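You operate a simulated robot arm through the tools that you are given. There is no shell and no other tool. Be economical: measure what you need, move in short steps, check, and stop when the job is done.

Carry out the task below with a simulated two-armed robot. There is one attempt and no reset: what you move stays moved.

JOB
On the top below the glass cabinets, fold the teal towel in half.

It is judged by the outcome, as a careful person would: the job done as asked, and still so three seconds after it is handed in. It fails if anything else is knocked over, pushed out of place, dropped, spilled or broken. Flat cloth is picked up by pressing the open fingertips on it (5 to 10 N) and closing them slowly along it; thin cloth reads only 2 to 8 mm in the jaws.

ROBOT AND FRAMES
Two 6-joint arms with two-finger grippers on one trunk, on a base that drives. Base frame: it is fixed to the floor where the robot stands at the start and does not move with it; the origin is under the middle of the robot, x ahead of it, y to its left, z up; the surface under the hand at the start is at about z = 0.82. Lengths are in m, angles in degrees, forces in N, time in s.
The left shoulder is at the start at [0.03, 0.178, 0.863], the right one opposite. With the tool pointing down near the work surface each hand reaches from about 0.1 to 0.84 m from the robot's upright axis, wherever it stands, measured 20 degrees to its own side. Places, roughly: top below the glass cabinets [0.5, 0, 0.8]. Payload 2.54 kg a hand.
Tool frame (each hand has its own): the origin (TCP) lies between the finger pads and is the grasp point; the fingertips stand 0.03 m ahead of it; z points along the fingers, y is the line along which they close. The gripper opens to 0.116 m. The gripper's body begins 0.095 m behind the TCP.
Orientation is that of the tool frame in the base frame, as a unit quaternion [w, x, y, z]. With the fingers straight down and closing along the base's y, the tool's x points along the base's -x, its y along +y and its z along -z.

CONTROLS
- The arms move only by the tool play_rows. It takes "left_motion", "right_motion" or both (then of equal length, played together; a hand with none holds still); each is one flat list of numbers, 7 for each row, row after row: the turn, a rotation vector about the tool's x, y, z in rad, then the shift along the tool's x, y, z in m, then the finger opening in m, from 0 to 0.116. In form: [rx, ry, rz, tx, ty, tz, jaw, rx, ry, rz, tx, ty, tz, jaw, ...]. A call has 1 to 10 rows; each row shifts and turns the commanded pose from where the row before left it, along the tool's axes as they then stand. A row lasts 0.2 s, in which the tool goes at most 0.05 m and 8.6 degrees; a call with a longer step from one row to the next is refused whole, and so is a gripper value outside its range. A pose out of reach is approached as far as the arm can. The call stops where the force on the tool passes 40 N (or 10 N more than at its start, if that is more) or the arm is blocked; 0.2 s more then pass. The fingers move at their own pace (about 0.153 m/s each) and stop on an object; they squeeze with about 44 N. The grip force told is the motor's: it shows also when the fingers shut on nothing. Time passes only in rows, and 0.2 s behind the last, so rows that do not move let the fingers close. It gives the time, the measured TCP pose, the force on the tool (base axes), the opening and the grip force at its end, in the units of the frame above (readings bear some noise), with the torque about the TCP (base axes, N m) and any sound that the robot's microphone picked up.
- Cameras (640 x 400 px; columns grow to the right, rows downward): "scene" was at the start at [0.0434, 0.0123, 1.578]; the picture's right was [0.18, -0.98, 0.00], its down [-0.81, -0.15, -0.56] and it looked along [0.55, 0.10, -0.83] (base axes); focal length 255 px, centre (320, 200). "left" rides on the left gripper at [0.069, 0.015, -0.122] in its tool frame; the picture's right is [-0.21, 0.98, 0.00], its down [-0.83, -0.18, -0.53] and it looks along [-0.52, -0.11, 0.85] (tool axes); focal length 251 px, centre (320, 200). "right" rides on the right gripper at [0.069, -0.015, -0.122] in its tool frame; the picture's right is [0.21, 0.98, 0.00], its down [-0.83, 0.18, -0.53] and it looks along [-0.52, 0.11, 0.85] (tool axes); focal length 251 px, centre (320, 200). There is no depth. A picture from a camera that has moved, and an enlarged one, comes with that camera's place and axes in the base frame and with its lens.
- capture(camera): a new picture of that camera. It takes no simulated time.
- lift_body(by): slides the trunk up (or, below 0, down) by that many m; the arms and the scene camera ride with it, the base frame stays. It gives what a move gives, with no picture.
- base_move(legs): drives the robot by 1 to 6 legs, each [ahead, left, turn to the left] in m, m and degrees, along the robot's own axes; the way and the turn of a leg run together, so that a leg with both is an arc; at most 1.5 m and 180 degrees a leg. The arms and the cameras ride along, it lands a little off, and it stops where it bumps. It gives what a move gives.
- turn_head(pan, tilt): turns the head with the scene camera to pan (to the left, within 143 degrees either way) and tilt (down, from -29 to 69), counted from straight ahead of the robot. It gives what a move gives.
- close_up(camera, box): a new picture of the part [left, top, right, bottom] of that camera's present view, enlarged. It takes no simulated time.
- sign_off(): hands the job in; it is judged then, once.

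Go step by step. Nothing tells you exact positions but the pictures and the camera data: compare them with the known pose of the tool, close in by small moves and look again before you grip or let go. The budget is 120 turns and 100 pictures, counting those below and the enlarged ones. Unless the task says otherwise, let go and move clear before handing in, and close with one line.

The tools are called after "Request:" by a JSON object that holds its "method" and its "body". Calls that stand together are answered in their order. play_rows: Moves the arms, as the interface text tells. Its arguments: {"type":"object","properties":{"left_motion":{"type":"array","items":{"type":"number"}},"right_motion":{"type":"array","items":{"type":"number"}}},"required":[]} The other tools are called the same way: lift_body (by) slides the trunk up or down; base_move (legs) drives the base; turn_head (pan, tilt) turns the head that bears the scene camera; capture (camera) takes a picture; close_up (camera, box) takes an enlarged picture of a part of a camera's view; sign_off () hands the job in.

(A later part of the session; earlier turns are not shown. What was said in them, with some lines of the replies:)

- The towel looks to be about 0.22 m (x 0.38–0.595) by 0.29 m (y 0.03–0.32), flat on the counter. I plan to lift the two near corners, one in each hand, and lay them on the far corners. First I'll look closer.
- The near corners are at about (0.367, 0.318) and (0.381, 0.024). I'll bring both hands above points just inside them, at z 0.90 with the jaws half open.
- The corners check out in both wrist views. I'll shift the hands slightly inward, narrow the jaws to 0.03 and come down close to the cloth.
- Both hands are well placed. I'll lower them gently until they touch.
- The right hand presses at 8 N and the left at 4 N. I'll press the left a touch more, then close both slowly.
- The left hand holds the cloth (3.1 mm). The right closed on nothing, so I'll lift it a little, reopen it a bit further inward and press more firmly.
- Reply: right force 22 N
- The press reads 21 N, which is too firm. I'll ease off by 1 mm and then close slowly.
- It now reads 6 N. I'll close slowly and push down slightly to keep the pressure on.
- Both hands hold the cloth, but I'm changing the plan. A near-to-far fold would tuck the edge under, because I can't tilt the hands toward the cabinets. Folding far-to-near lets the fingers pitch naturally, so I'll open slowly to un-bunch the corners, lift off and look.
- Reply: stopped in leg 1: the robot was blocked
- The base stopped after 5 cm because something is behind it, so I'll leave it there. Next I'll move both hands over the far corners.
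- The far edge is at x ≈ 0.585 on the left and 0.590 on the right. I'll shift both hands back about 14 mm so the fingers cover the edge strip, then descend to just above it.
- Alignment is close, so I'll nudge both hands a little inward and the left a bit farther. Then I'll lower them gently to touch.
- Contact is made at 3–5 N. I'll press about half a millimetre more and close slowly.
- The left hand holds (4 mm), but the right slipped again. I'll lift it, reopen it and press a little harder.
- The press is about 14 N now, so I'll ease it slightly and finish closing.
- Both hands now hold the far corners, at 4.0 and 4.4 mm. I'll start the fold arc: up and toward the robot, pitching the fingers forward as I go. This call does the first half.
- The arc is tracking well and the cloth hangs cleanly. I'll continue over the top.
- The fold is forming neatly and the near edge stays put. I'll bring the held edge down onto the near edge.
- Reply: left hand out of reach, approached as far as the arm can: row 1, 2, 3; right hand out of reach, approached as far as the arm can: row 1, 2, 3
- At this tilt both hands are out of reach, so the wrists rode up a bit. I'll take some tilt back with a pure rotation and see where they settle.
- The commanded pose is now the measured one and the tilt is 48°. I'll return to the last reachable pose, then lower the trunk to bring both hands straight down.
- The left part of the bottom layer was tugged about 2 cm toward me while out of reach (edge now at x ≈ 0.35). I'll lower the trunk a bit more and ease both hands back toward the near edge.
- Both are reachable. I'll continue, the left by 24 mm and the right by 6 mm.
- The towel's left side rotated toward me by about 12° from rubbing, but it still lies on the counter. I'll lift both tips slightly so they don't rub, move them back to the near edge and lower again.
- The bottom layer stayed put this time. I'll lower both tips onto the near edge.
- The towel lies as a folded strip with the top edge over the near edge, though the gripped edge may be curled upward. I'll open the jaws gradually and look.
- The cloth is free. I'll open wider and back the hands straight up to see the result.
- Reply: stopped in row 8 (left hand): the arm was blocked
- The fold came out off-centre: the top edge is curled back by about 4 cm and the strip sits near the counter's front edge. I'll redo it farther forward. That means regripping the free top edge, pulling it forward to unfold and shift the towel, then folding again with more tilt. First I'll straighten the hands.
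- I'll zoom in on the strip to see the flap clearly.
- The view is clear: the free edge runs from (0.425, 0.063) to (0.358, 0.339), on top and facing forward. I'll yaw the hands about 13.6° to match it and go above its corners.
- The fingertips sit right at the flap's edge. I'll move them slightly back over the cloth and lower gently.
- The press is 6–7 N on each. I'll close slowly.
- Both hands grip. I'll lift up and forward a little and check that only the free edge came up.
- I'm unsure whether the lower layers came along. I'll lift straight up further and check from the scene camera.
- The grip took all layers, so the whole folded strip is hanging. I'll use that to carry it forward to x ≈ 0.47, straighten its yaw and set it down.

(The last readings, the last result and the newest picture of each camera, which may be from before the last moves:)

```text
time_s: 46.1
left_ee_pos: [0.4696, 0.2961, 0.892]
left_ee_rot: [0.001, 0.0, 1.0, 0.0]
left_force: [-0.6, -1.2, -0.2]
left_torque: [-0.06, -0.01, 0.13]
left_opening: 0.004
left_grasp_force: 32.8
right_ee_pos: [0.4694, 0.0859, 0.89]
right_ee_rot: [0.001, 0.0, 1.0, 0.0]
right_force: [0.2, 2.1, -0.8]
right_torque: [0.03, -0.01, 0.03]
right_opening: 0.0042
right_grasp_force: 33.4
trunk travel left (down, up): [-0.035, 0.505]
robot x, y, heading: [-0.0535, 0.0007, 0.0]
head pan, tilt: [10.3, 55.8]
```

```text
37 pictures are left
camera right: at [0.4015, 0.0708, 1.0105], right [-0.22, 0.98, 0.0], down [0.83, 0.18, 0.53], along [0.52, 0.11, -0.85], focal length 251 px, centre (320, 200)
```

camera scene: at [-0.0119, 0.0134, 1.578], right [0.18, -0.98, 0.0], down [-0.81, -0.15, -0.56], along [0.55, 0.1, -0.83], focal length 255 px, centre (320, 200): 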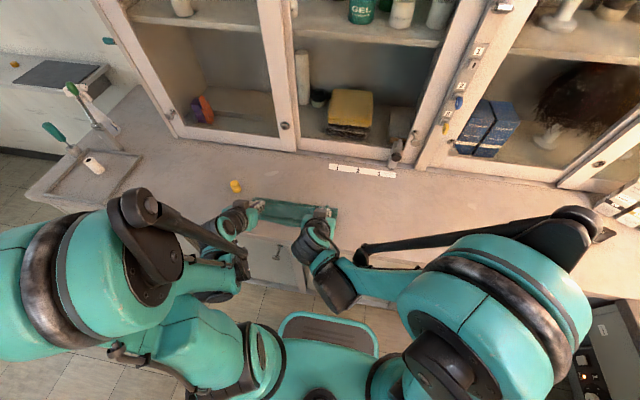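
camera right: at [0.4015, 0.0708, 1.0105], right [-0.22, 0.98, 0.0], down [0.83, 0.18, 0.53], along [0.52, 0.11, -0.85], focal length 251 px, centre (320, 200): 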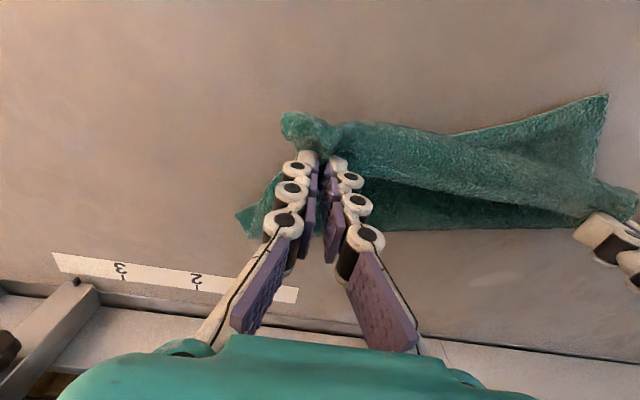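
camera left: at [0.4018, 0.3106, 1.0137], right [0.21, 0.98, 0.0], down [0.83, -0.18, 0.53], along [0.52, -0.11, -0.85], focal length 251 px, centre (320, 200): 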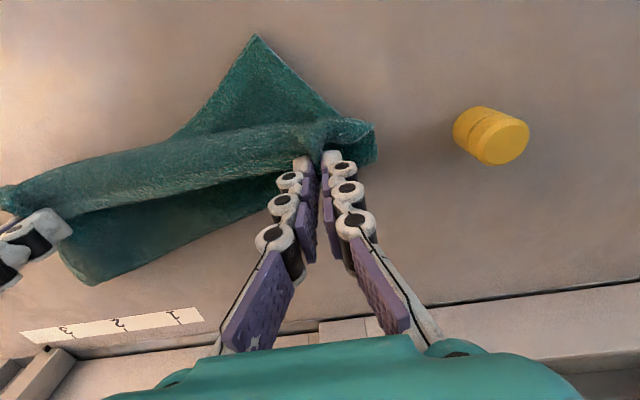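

The held part looks like the free edge with the rest hanging as a curtain that twisted on contact. I'll lift it clear so it hangs freely, then lay it with the bottom edge at the far side and fold forward. That way needs no tilt.

Request:
{"method": "play_rows", "body": {"left_motion": [0, 0, 0, 0, 0, -0.035, 0, 0, 0, 0, 0, 0, -0.035, 0, 0, 0, 0, 0, 0, -0.035, 0, 0, 0, 0, 0, 0, -0.035, 0, 0, 0, 0, 0, 0, -0.035, 0, 0, 0, 0, 0, 0, -0.035, 0, 0, 0, 0, 0, 0, 0, 0, 0, 0, 0, 0, 0, 0, 0], "right_motion": [0, 0, 0, 0, 0, -0.035, 0, 0, 0, 0, 0, 0, -0.035, 0, 0, 0, 0, 0, 0, -0.035, 0, 0, 0, 0, 0, 0, -0.035, 0, 0, 0, 0, 0, 0, -0.035, 0, 0, 0, 0, 0, 0, -0.035, 0, 0, 0, 0, 0, 0, 0, 0, 0, 0, 0, 0, 0, 0, 0]}}

Request:
{"method": "capture", "body": {"camera": "scene"}}

Request:
{"method": "close_up", "body": {"camera": "scene", "box": [190, 100, 380, 220]}}

Request:
{"method": "capture", "body": {"camera": "left"}}

```text
time_s: 47.9
left_ee_pos: [0.4693, 0.2974, 1.1042]
left_ee_rot: [0.0, 0.0, 1.0, 0.0]
left_force: [0.2, -2.7, -0.7]
left_torque: [-0.06, 0.03, 0.07]
left_opening: 0.0042
left_grasp_force: 33.8
right_ee_pos: [0.4688, 0.087, 1.1011]
right_ee_rot: [0.0, 0.0, 1.0, 0.001]
right_force: [0.0, 1.7, 0.2]
right_torque: [0.06, 0.0, 0.05]
right_opening: 0.0042
right_grasp_force: 32.7
trunk travel left (down, up): [-0.035, 0.505]
robot x, y, heading: [-0.0594, 0.0009, -0.0]
head pan, tilt: [10.3, 55.8]
```

```text
36 pictures are left
camera scene: at [-0.0125, 0.0119, 1.538], right [0.18, -0.98, 0.0], down [-0.81, -0.15, -0.56], along [0.55, 0.1, -0.83], focal length 255 px, centre (320, 200)
```

scene: 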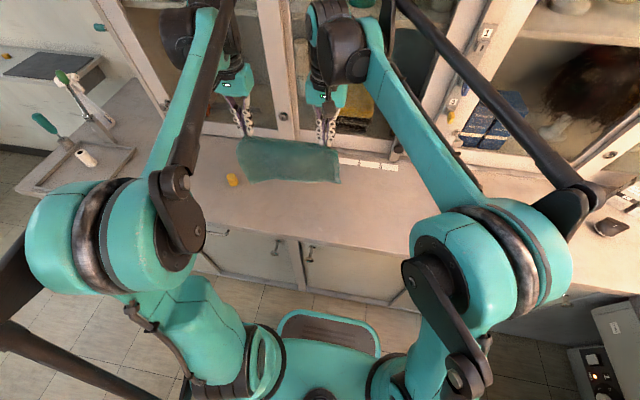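

```text
3.33 times, centred on (285, 160) of scene
camera zoom: at [-0.0125, 0.0119, 1.538], right [0.18, -0.98, 0.0], down [-0.81, -0.15, -0.56], along [0.55, 0.1, -0.83], focal length 849 px, centre (437, 333)
```

zoom: 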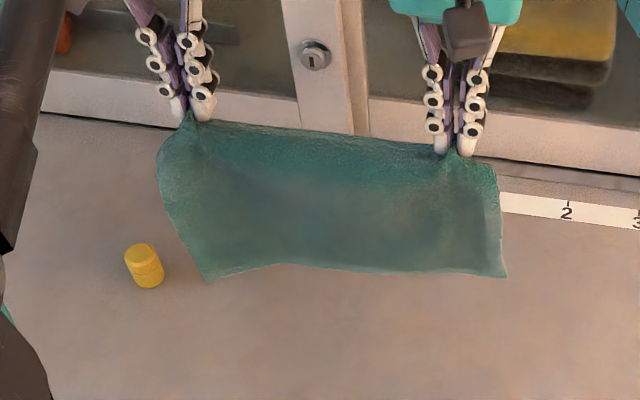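

```text
34 pictures are left
camera left: at [0.4011, 0.3105, 1.225], right [0.21, 0.98, 0.0], down [0.83, -0.18, 0.53], along [0.52, -0.11, -0.85], focal length 251 px, centre (320, 200)
```

left: 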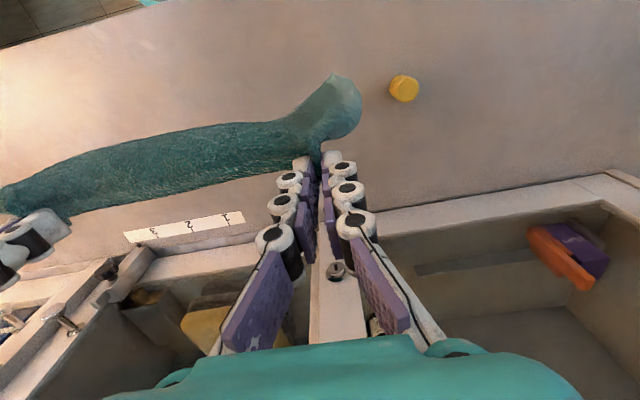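

The towel hangs as a clean single-layer curtain from its top edge. I'll carry it forward to x ≈ 0.57 and let it settle.

Request:
{"method": "play_rows", "body": {"left_motion": [0, 0, 0, -0.015, 0, 0, 0, 0, 0, 0, -0.02, 0, 0, 0, 0, 0, 0, -0.02, 0, 0, 0, 0, 0, 0, -0.02, 0, 0, 0, 0, 0, 0, -0.02, 0, 0, 0, 0, 0, 0, -0.008, 0, 0, 0, 0, 0, 0, 0, 0, 0.01, 0, 0, 0, 0, 0, 0, 0.01, 0, 0, 0, 0, 0, 0, 0, 0, 0, 0, 0, 0, 0, 0, 0], "right_motion": [0, 0, 0, -0.015, 0, 0, 0, 0, 0, 0, -0.02, 0, 0, 0, 0, 0, 0, -0.02, 0, 0, 0, 0, 0, 0, -0.02, 0, 0, 0, 0, 0, 0, -0.02, 0, 0, 0, 0, 0, 0, -0.008, 0, 0, 0, 0, 0, 0, 0, 0, 0.008, 0, 0, 0, 0, 0, 0, 0.009, 0, 0, 0, 0, 0, 0, 0, 0, 0, 0, 0, 0, 0, 0, 0]}}

Request:
{"method": "close_up", "body": {"camera": "scene", "box": [190, 80, 380, 200]}}

```text
time_s: 50.1
left_ee_pos: [0.5711, 0.2976, 1.0832]
left_ee_rot: [0.0, 0.0, 1.0, 0.0]
left_force: [-0.6, -2.2, -0.7]
left_torque: [-0.1, -0.01, 0.09]
left_opening: 0.004
left_grasp_force: 32.2
right_ee_pos: [0.5721, 0.0863, 1.0834]
right_ee_rot: [-0.001, 0.0, 1.0, 0.001]
right_force: [-1.0, 2.3, 0.0]
right_torque: [0.1, 0.03, 0.06]
right_opening: 0.0042
right_grasp_force: 34.4
trunk travel left (down, up): [-0.035, 0.505]
robot x, y, heading: [-0.0536, 0.0033, -0.0]
head pan, tilt: [10.3, 55.8]
```

```text
3.33 times, centred on (285, 140) of scene
camera zoom: at [-0.0123, 0.0119, 1.538], right [0.18, -0.98, 0.0], down [-0.81, -0.15, -0.56], along [0.55, 0.1, -0.83], focal length 849 px, centre (437, 400)
```

zoom: 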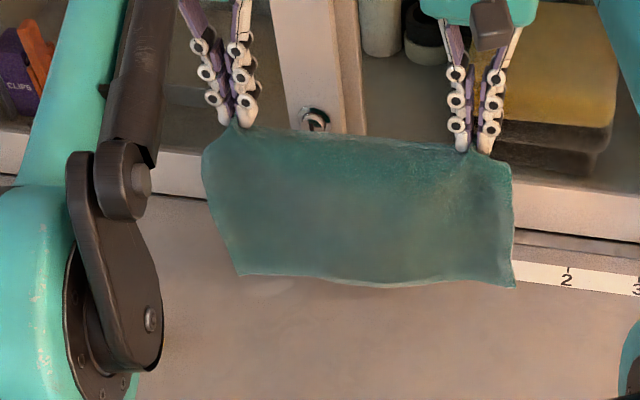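

It is hanging straight, with its bottom edge about 4 cm above the counter. I'll lower until it touches, then lay the lower half by moving down and back at 45°.

Request:
{"method": "play_rows", "body": {"left_motion": [0, 0, 0, 0, 0, 0.018, 0, 0, 0, 0, 0, 0, 0.018, 0, 0, 0, 0, 0.0125, 0, 0.0125, 0, 0, 0, 0, 0.0125, 0, 0.0125, 0, 0, 0, 0, 0.0125, 0, 0.0125, 0, 0, 0, 0, 0.0125, 0, 0.0125, 0], "right_motion": [0, 0, 0, 0, 0, 0.018, 0, 0, 0, 0, 0, 0, 0.018, 0, 0, 0, 0, 0.0125, 0, 0.0125, 0, 0, 0, 0, 0.0125, 0, 0.0125, 0, 0, 0, 0, 0.0125, 0, 0.0125, 0, 0, 0, 0, 0.0125, 0, 0.0125, 0]}}

Request:
{"method": "close_up", "body": {"camera": "scene", "box": [190, 100, 380, 220]}}

Request:
{"method": "capture", "body": {"camera": "left"}}

```text
time_s: 51.5
left_ee_pos: [0.522, 0.2955, 0.9938]
left_ee_rot: [0.0, -0.001, 1.0, 0.0]
left_force: [0.0, -1.2, -0.5]
left_torque: [-0.06, 0.01, 0.06]
left_opening: 0.0037
left_grasp_force: 31.8
right_ee_pos: [0.5247, 0.0868, 0.9962]
right_ee_rot: [0.0, 0.0, 1.0, 0.0]
right_force: [-0.9, 1.8, 0.5]
right_torque: [0.01, -0.05, 0.03]
right_opening: 0.0036
right_grasp_force: 32.4
trunk travel left (down, up): [-0.035, 0.505]
robot x, y, heading: [-0.0543, -0.0024, 0.2]
head pan, tilt: [10.3, 55.8]
```

```text
3.33 times, centred on (285, 160) of scene
camera zoom: at [-0.0127, 0.012, 1.538], right [0.18, -0.98, 0.0], down [-0.81, -0.15, -0.56], along [0.55, 0.1, -0.83], focal length 849 px, centre (437, 333)
```

zoom: 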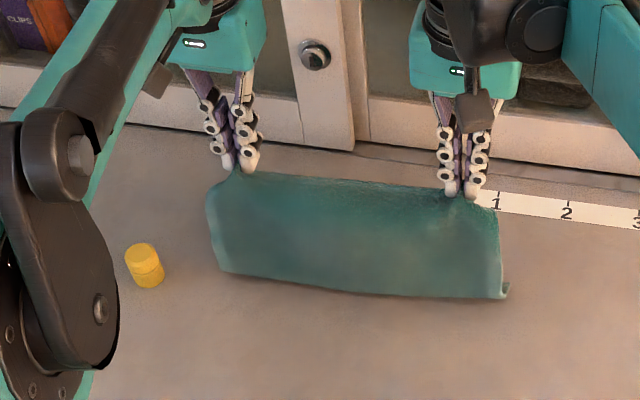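

```text
31 pictures are left
camera left: at [0.4532, 0.3101, 1.1165], right [0.21, 0.98, 0.0], down [0.83, -0.18, 0.53], along [0.52, -0.11, -0.85], focal length 251 px, centre (320, 200)
```

left: 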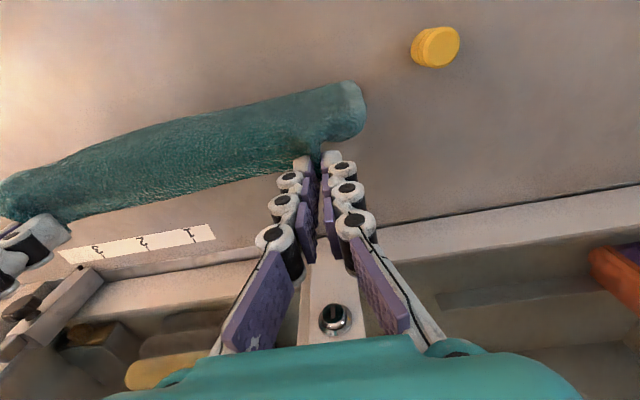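

The cloth has touched and seems to be laying forward behind the curtain. I'll continue to the half-laid point.

Request:
{"method": "play_rows", "body": {"left_motion": [0, 0, 0, 0.012, 0, 0.0125, 0, 0, 0, 0, 0.012, 0, 0.0125, 0, 0, 0, 0, 0.012, 0, 0.0125, 0, 0, 0, 0, 0.01, 0, 0.009, 0], "right_motion": [0, 0, 0, 0.012, 0, 0.0125, 0, 0, 0, 0, 0.012, 0, 0.0125, 0, 0, 0, 0, 0.012, 0, 0.0125, 0, 0, 0, 0, 0.01, 0, 0.009, 0]}}

Request:
{"method": "close_up", "body": {"camera": "scene", "box": [190, 120, 380, 240]}}

Request:
{"method": "capture", "body": {"camera": "left"}}

Request:
{"method": "capture", "body": {"camera": "right"}}

```text
time_s: 52.5
left_ee_pos: [0.4736, 0.2964, 0.9493]
left_ee_rot: [0.0, -0.001, 1.0, 0.0]
left_force: [-0.7, -2.0, -0.5]
left_torque: [-0.13, -0.02, 0.07]
left_opening: 0.0036
left_grasp_force: 32.5
right_ee_pos: [0.4782, 0.0881, 0.9502]
right_ee_rot: [0.0, -0.002, 1.0, 0.0]
right_force: [-0.5, 2.2, -0.5]
right_torque: [0.07, -0.02, -0.01]
right_opening: 0.0045
right_grasp_force: 32.8
trunk travel left (down, up): [-0.035, 0.505]
robot x, y, heading: [-0.0554, -0.001, 0.0]
head pan, tilt: [10.3, 55.8]
```

```text
3.33 times, centred on (285, 180) of scene
camera zoom: at [-0.0128, 0.0119, 1.538], right [0.18, -0.98, 0.0], down [-0.81, -0.15, -0.56], along [0.55, 0.1, -0.83], focal length 849 px, centre (437, 267)
```

zoom: 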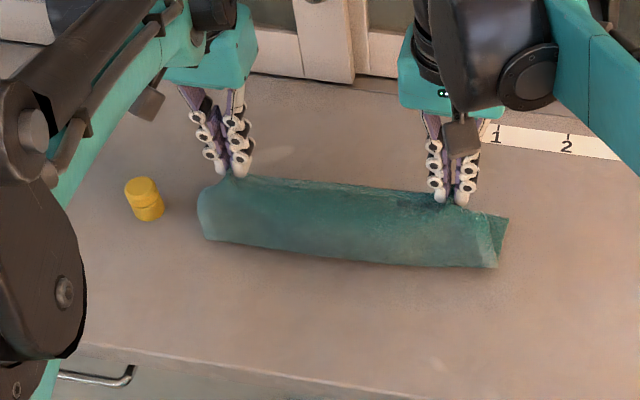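

```text
29 pictures are left
camera left: at [0.4059, 0.3115, 1.0704], right [0.21, 0.98, 0.0], down [0.83, -0.18, 0.53], along [0.52, -0.11, -0.85], focal length 251 px, centre (320, 200)
```

left: 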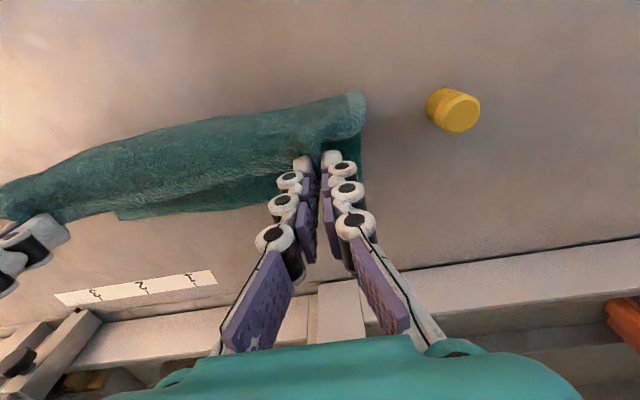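

```text
28 pictures are left
camera right: at [0.408, 0.0713, 1.0709], right [-0.22, 0.98, 0.0], down [0.83, 0.18, 0.53], along [0.52, 0.11, -0.85], focal length 251 px, centre (320, 200)
```

right: 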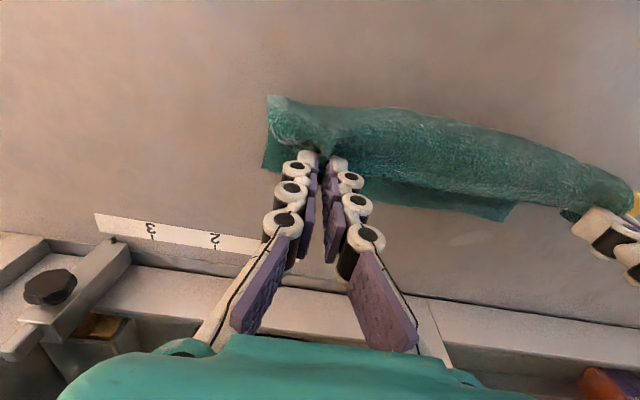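

The lower half now lies forward, with its edge at x ≈ 0.533 along the full width and the bend at x ≈ 0.456. I'll lay another 3 cm back to reach the halfway line.

Request:
{"method": "play_rows", "body": {"left_motion": [0, 0, 0, 0.01, 0, 0.008, 0, 0, 0, 0, 0.01, 0, 0.008, 0, 0, 0, 0, 0.01, 0, 0.006, 0], "right_motion": [0, 0, 0, 0.011, 0, 0.008, 0, 0, 0, 0, 0.011, 0, 0.008, 0, 0, 0, 0, 0.011, 0, 0.006, 0]}}

Request:
{"method": "close_up", "body": {"camera": "scene", "box": [190, 120, 380, 240]}}

Request:
{"method": "capture", "body": {"camera": "right"}}

```text
time_s: 53.3
left_ee_pos: [0.4466, 0.2972, 0.9283]
left_ee_rot: [0.0, -0.001, 1.0, 0.0]
left_force: [0.4, -2.4, 0.3]
left_torque: [-0.11, -0.04, 0.08]
left_opening: 0.0038
left_grasp_force: 32.8
right_ee_pos: [0.4424, 0.0872, 0.9289]
right_ee_rot: [0.001, 0.0, 1.0, 0.0]
right_force: [1.2, 2.2, -1.6]
right_torque: [0.09, 0.02, -0.03]
right_opening: 0.005
right_grasp_force: 34.9
trunk travel left (down, up): [-0.035, 0.505]
robot x, y, heading: [-0.0565, -0.0023, 0.0]
head pan, tilt: [10.3, 55.8]
```

```text
3.33 times, centred on (285, 180) of scene
camera zoom: at [-0.0129, 0.0119, 1.538], right [0.18, -0.98, 0.0], down [-0.81, -0.15, -0.56], along [0.55, 0.1, -0.83], focal length 849 px, centre (437, 267)
```

zoom: 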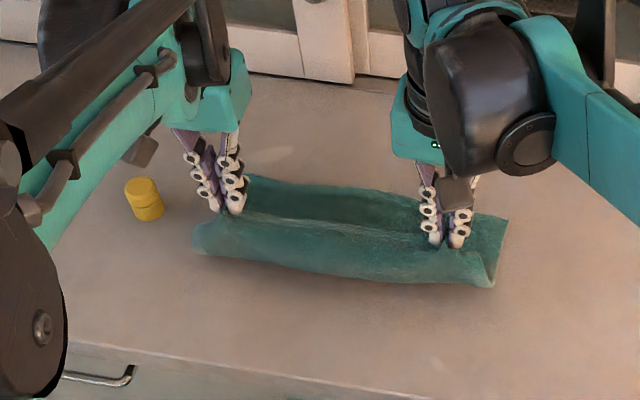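

```text
26 pictures are left
camera right: at [0.3742, 0.0704, 1.0499], right [-0.22, 0.98, 0.0], down [0.83, 0.18, 0.53], along [0.52, 0.11, -0.85], focal length 251 px, centre (320, 200)
```

right: 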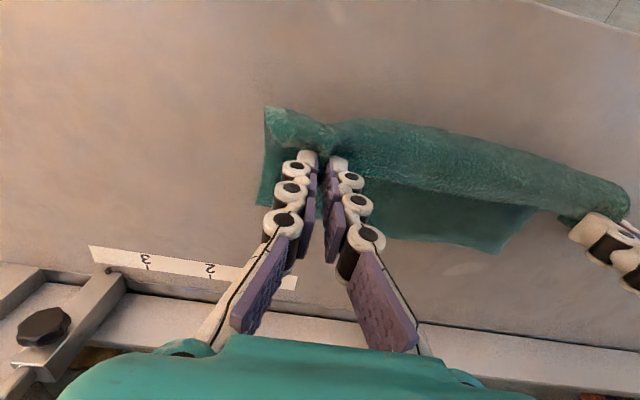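

The bend is near the halfway line and the far edge hasn't moved. I'll go back a touch more, then fold the held edge forward and down toward the far edge.

Request:
{"method": "play_rows", "body": {"left_motion": [0, 0, 0, 0.009, 0, 0.006, 0, 0, 0, 0, -0.012, 0, 0, 0, 0, 0, 0, -0.012, 0, 0, 0, 0, 0, 0, -0.022, 0, 0.01, 0, 0, 0, 0, -0.02, 0, 0.017, 0, 0, 0, 0, -0.013, 0, 0.016, 0], "right_motion": [0, 0, 0, 0.008, 0, 0.006, 0, 0, 0, 0, -0.012, 0, 0, 0, 0, 0, 0, -0.014, 0, 0, 0, 0, 0, 0, -0.022, 0, 0.01, 0, 0, 0, 0, -0.02, 0, 0.017, 0, 0, 0, 0, -0.013, 0, 0.016, 0]}}

Request:
{"method": "close_up", "body": {"camera": "scene", "box": [190, 120, 380, 240]}}

Request:
{"method": "capture", "body": {"camera": "left"}}

Request:
{"method": "capture", "body": {"camera": "right"}}

```text
time_s: 54.7
left_ee_pos: [0.5163, 0.2949, 0.8767]
left_ee_rot: [0.001, 0.0, 1.0, 0.001]
left_force: [0.4, -1.8, 0.7]
left_torque: [-0.11, 0.03, 0.08]
left_opening: 0.0039
left_grasp_force: 33.9
right_ee_pos: [0.5182, 0.0868, 0.8791]
right_ee_rot: [0.0, 0.0, 1.0, -0.001]
right_force: [-0.4, 1.8, 0.3]
right_torque: [0.05, 0.0, -0.03]
right_opening: 0.0034
right_grasp_force: 32.2
trunk travel left (down, up): [-0.035, 0.505]
robot x, y, heading: [-0.0579, -0.0013, 0.1]
head pan, tilt: [10.3, 55.8]
```

```text
3.33 times, centred on (285, 180) of scene
camera zoom: at [-0.0113, 0.0122, 1.5379], right [0.18, -0.98, 0.0], down [-0.81, -0.15, -0.56], along [0.55, 0.1, -0.83], focal length 849 px, centre (437, 267)
```

zoom: 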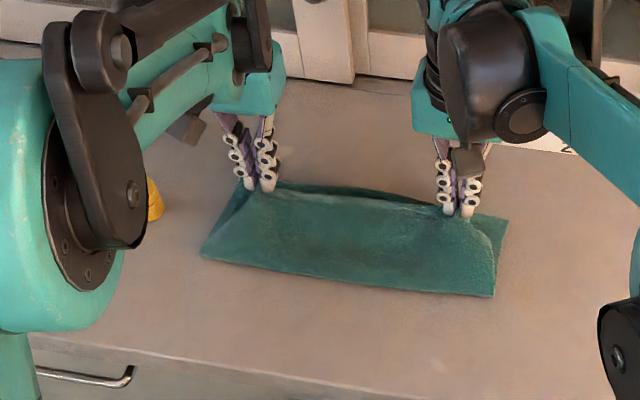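

```text
24 pictures are left
camera left: at [0.4475, 0.3096, 0.9988], right [0.21, 0.98, 0.0], down [0.83, -0.18, 0.53], along [0.52, -0.11, -0.85], focal length 251 px, centre (320, 200)
```

left: 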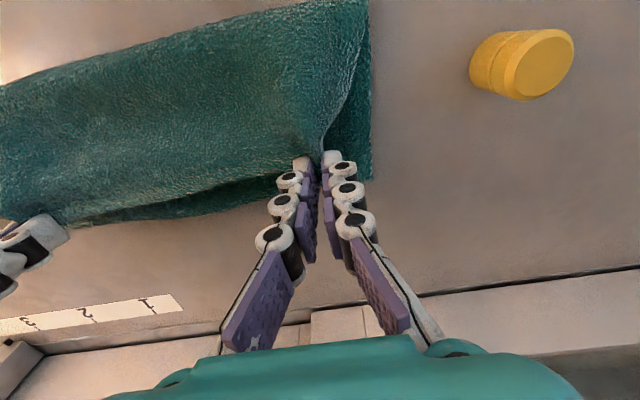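

```text
23 pictures are left
camera right: at [0.4494, 0.0708, 1.0002], right [-0.22, 0.98, 0.0], down [0.83, 0.18, 0.53], along [0.52, 0.11, -0.85], focal length 251 px, centre (320, 200)
```

right: 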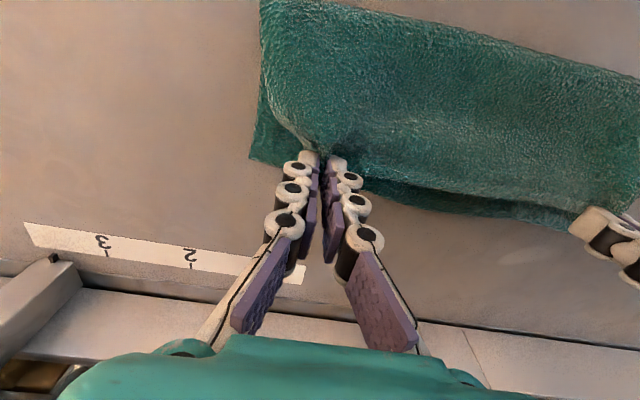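

The top layer is coming down squarely over the bottom one. I'll move to final alignment, left 17 mm forward and right 4 mm, and lower to the surface.

Request:
{"method": "play_rows", "body": {"left_motion": [0, 0, 0, -0.008, 0, 0.007, 0, 0, 0, 0, -0.007, 0, 0.007, 0, 0, 0, 0, -0.002, 0, 0.005, 0], "right_motion": [0, 0, 0, -0.002, 0, 0.007, 0, 0, 0, 0, -0.002, 0, 0.008, 0, 0, 0, 0, 0, 0, 0.006, 0]}}

Request:
{"method": "capture", "body": {"camera": "left"}}

Request:
{"method": "capture", "body": {"camera": "right"}}

```text
time_s: 55.5
left_ee_pos: [0.5321, 0.2954, 0.8598]
left_ee_rot: [0.0, -0.001, 1.0, 0.0]
left_force: [0.6, -2.6, 0.8]
left_torque: [-0.09, 0.01, 0.07]
left_opening: 0.0039
left_grasp_force: 32.5
right_ee_pos: [0.5226, 0.0857, 0.858]
right_ee_rot: [0.0, 0.0, 1.0, 0.0]
right_force: [0.9, 3.3, -0.7]
right_torque: [0.1, 0.02, 0.0]
right_opening: 0.0046
right_grasp_force: 32.1
trunk travel left (down, up): [-0.035, 0.505]
robot x, y, heading: [-0.0528, -0.0016, 0.4]
head pan, tilt: [10.3, 55.8]
```

```text
22 pictures are left
camera left: at [0.4645, 0.3105, 0.9814], right [0.21, 0.98, 0.0], down [0.83, -0.18, 0.53], along [0.52, -0.11, -0.85], focal length 251 px, centre (320, 200)
```

left: 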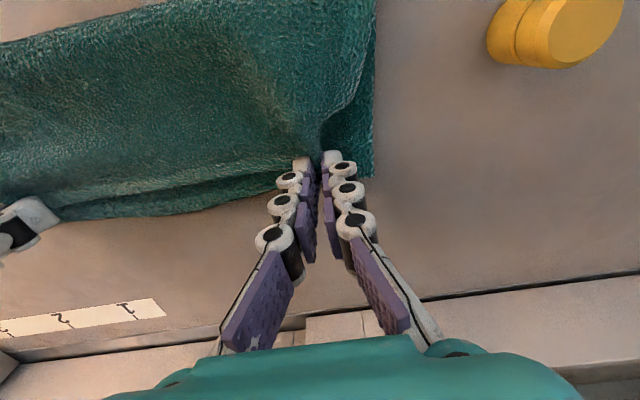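

```text
21 pictures are left
camera right: at [0.4529, 0.0701, 0.9794], right [-0.22, 0.98, 0.0], down [0.83, 0.18, 0.53], along [0.52, 0.11, -0.85], focal length 251 px, centre (320, 200)
```

right: 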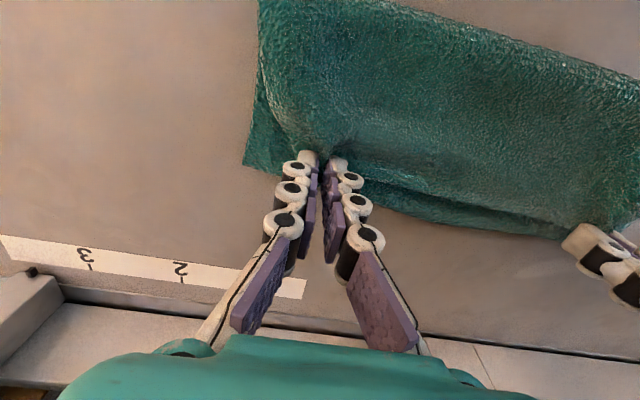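

Alignment is within about 1 cm. I'll go 6 mm more forward, settle down on the cloth, then open slowly.

Request:
{"method": "play_rows", "body": {"left_motion": [0, 0, 0, -0.007, 0, 0, 0, 0, 0, 0, 0, 0, 0.003, 0, 0, 0, 0, 0, 0, 0, 0.008, 0, 0, 0, 0, 0, 0, 0.014, 0, 0, 0, 0, 0, 0, 0.02, 0, 0, 0, 0, 0, 0, 0.028], "right_motion": [0, 0, 0, -0.006, 0, 0, 0, 0, 0, 0, 0, 0, 0.002, 0, 0, 0, 0, 0, 0, 0, 0.008, 0, 0, 0, 0, 0, 0, 0.014, 0, 0, 0, 0, 0, 0, 0.02, 0, 0, 0, 0, 0, 0, 0.028]}}

Request:
{"method": "capture", "body": {"camera": "left"}}

Request:
{"method": "capture", "body": {"camera": "right"}}

```text
time_s: 56.9
left_ee_pos: [0.5396, 0.2959, 0.8569]
left_ee_rot: [0.0, -0.001, 1.0, 0.0]
left_force: [-0.1, 0.1, 2.3]
left_torque: [0.0, 0.0, 0.02]
left_opening: 0.0276
left_grasp_force: 0.1
right_ee_pos: [0.5268, 0.0859, 0.856]
right_ee_rot: [0.0, 0.0, 1.0, 0.0]
right_force: [0.2, 0.4, 3.0]
right_torque: [0.0, -0.05, 0.06]
right_opening: 0.0274
right_grasp_force: 0.0
trunk travel left (down, up): [-0.035, 0.505]
robot x, y, heading: [-0.0554, 0.0003, 0.1]
head pan, tilt: [10.3, 55.8]
```

```text
20 pictures are left
camera left: at [0.4715, 0.3111, 0.9785], right [0.21, 0.98, 0.0], down [0.83, -0.18, 0.53], along [0.52, -0.11, -0.85], focal length 251 px, centre (320, 200)
```

left: 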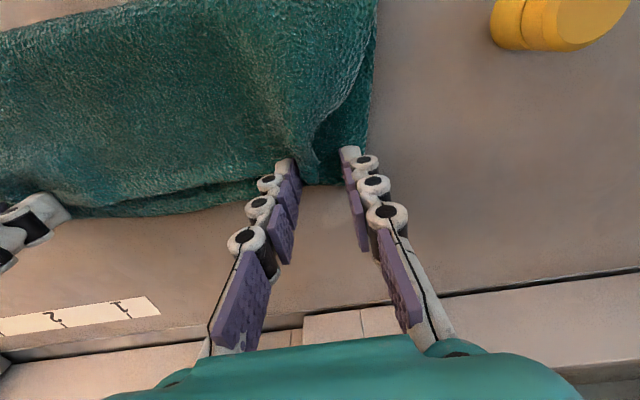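

```text
19 pictures are left
camera right: at [0.4586, 0.0703, 0.9777], right [-0.22, 0.98, 0.0], down [0.83, 0.18, 0.53], along [0.52, 0.11, -0.85], focal length 251 px, centre (320, 200)
```

right: 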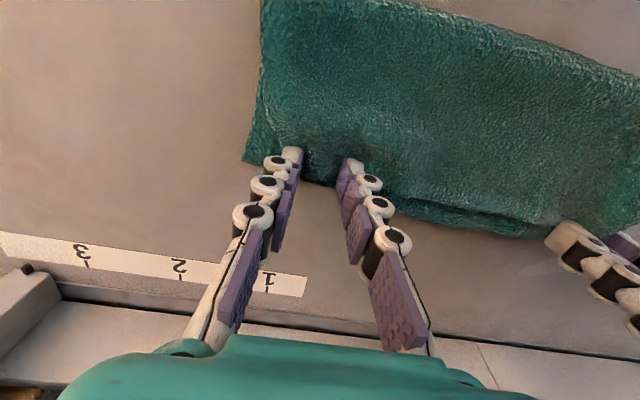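

The edges coincide at both corners. I'll open a bit more and rise straight up, clear of the towel, to inspect.

Request:
{"method": "play_rows", "body": {"left_motion": [0, 0, 0, 0, 0, 0, 0.036, 0, 0, 0, 0, 0, -0.004, 0.044, 0, 0, 0, 0, 0, -0.015, 0.044, 0, 0, 0, 0, 0, -0.03, 0.044, 0, 0, 0, 0, 0, -0.04, 0.044, 0, 0, 0, 0, 0, -0.04, 0.044, 0, 0, 0, 0, 0.03, -0.03, 0.044, 0, 0, 0, 0, 0.04, -0.02, 0.044], "right_motion": [0, 0, 0, 0, 0, 0, 0.036, 0, 0, 0, 0, 0, -0.004, 0.044, 0, 0, 0, 0, 0, -0.015, 0.044, 0, 0, 0, 0, 0, -0.03, 0.044, 0, 0, 0, 0, 0, -0.04, 0.044, 0, 0, 0, 0, 0, -0.04, 0.044, 0, 0, 0, 0, -0.03, -0.03, 0.044, 0, 0, 0, 0, -0.04, -0.02, 0.044]}}

Request:
{"method": "close_up", "body": {"camera": "scene", "box": [200, 120, 360, 220]}}

Request:
{"method": "capture", "body": {"camera": "left"}}

Request:
{"method": "capture", "body": {"camera": "right"}}

```text
time_s: 58.7
left_ee_pos: [0.5403, 0.3675, 1.0327]
left_ee_rot: [0.0, -0.001, 1.0, 0.0]
left_force: [-0.4, 0.3, 0.1]
left_torque: [-0.01, -0.02, 0.0]
left_opening: 0.0442
left_grasp_force: 0.0
right_ee_pos: [0.5267, 0.0158, 1.0365]
right_ee_rot: [0.001, 0.0, 1.0, 0.001]
right_force: [-1.3, 0.3, 0.1]
right_torque: [0.01, -0.03, 0.03]
right_opening: 0.0441
right_grasp_force: 0.1
trunk travel left (down, up): [-0.035, 0.505]
robot x, y, heading: [-0.0569, -0.0022, -0.0]
head pan, tilt: [10.3, 55.8]
```

```text
4.00 times, centred on (280, 170) of scene
camera zoom: at [-0.0127, 0.012, 1.538], right [0.18, -0.98, 0.0], down [-0.81, -0.15, -0.56], along [0.55, 0.1, -0.83], focal length 1019 px, centre (480, 320)
```

zoom: 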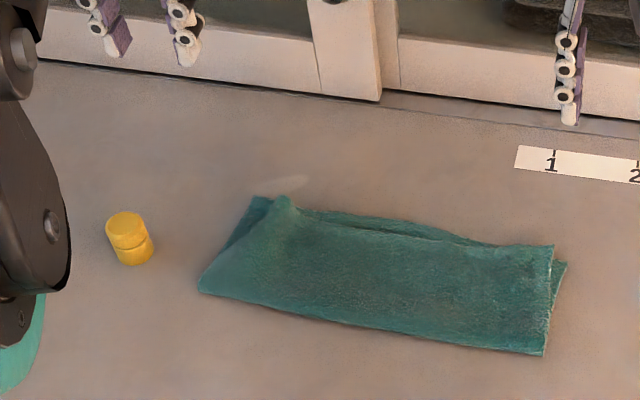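

```text
17 pictures are left
camera left: at [0.4727, 0.3821, 1.1549], right [0.21, 0.98, 0.0], down [0.83, -0.18, 0.53], along [0.52, -0.11, -0.85], focal length 251 px, centre (320, 200)
```

left: 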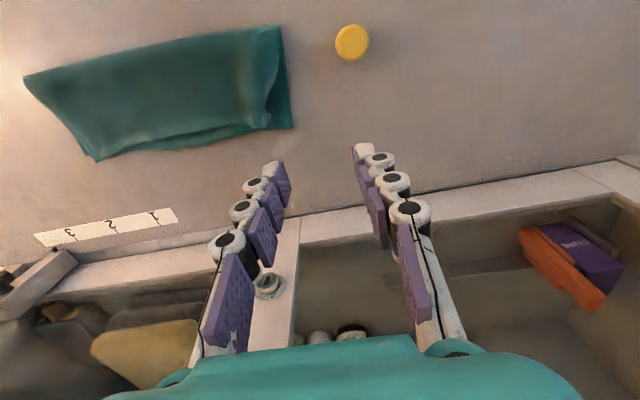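

```text
16 pictures are left
camera right: at [0.4583, -0.0001, 1.1584], right [-0.22, 0.98, 0.0], down [0.83, 0.18, 0.53], along [0.52, 0.11, -0.85], focal length 251 px, centre (320, 200)
```

right: 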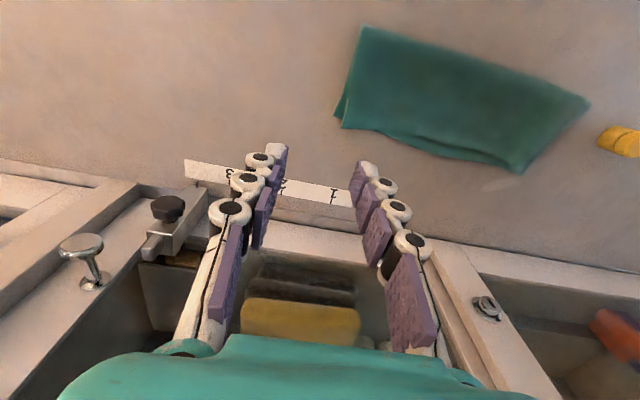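

The towel is folded in half with the edges nearly matched. I'll zoom in on the left end, where the top corner looks slightly bunched.

Request:
{"method": "close_up", "body": {"camera": "left", "box": [10, 10, 310, 180]}}

Request:
{"method": "close_up", "body": {"camera": "right", "box": [320, 10, 610, 190]}}

```text
2.13 times, centred on (160, 95) of left
camera zoom: at [0.4727, 0.3821, 1.1549], right [0.21, 0.98, 0.0], down [0.83, -0.18, 0.53], along [0.52, -0.11, -0.85], focal length 536 px, centre (661, 424)
```

zoom: 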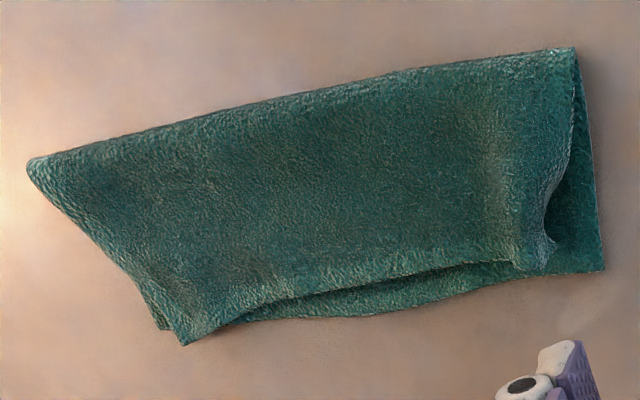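

```text
2.21 times, centred on (465, 100) of right
camera zoom: at [0.4583, -0.0001, 1.1584], right [-0.22, 0.98, 0.0], down [0.83, 0.18, 0.53], along [0.52, 0.11, -0.85], focal length 555 px, centre (0, 421)
```

zoom: 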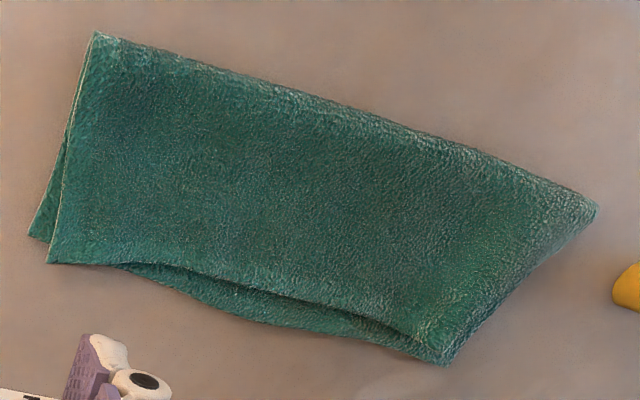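

The towel is folded in half with its edges within about 1–2 cm. Nothing else has moved, and both hands are clear and empty, so I'm handing it in.

Request:
{"method": "sign_off", "body": {}}

```text
The job is handed in.
```

The teal towel is folded in half on the top below the glass cabinets, and I handed the job in with both hands open and clear. The edges match to within about 1–2 cm, but the top layer's left corner is slightly bunched, about 2 cm in from the corner below it.
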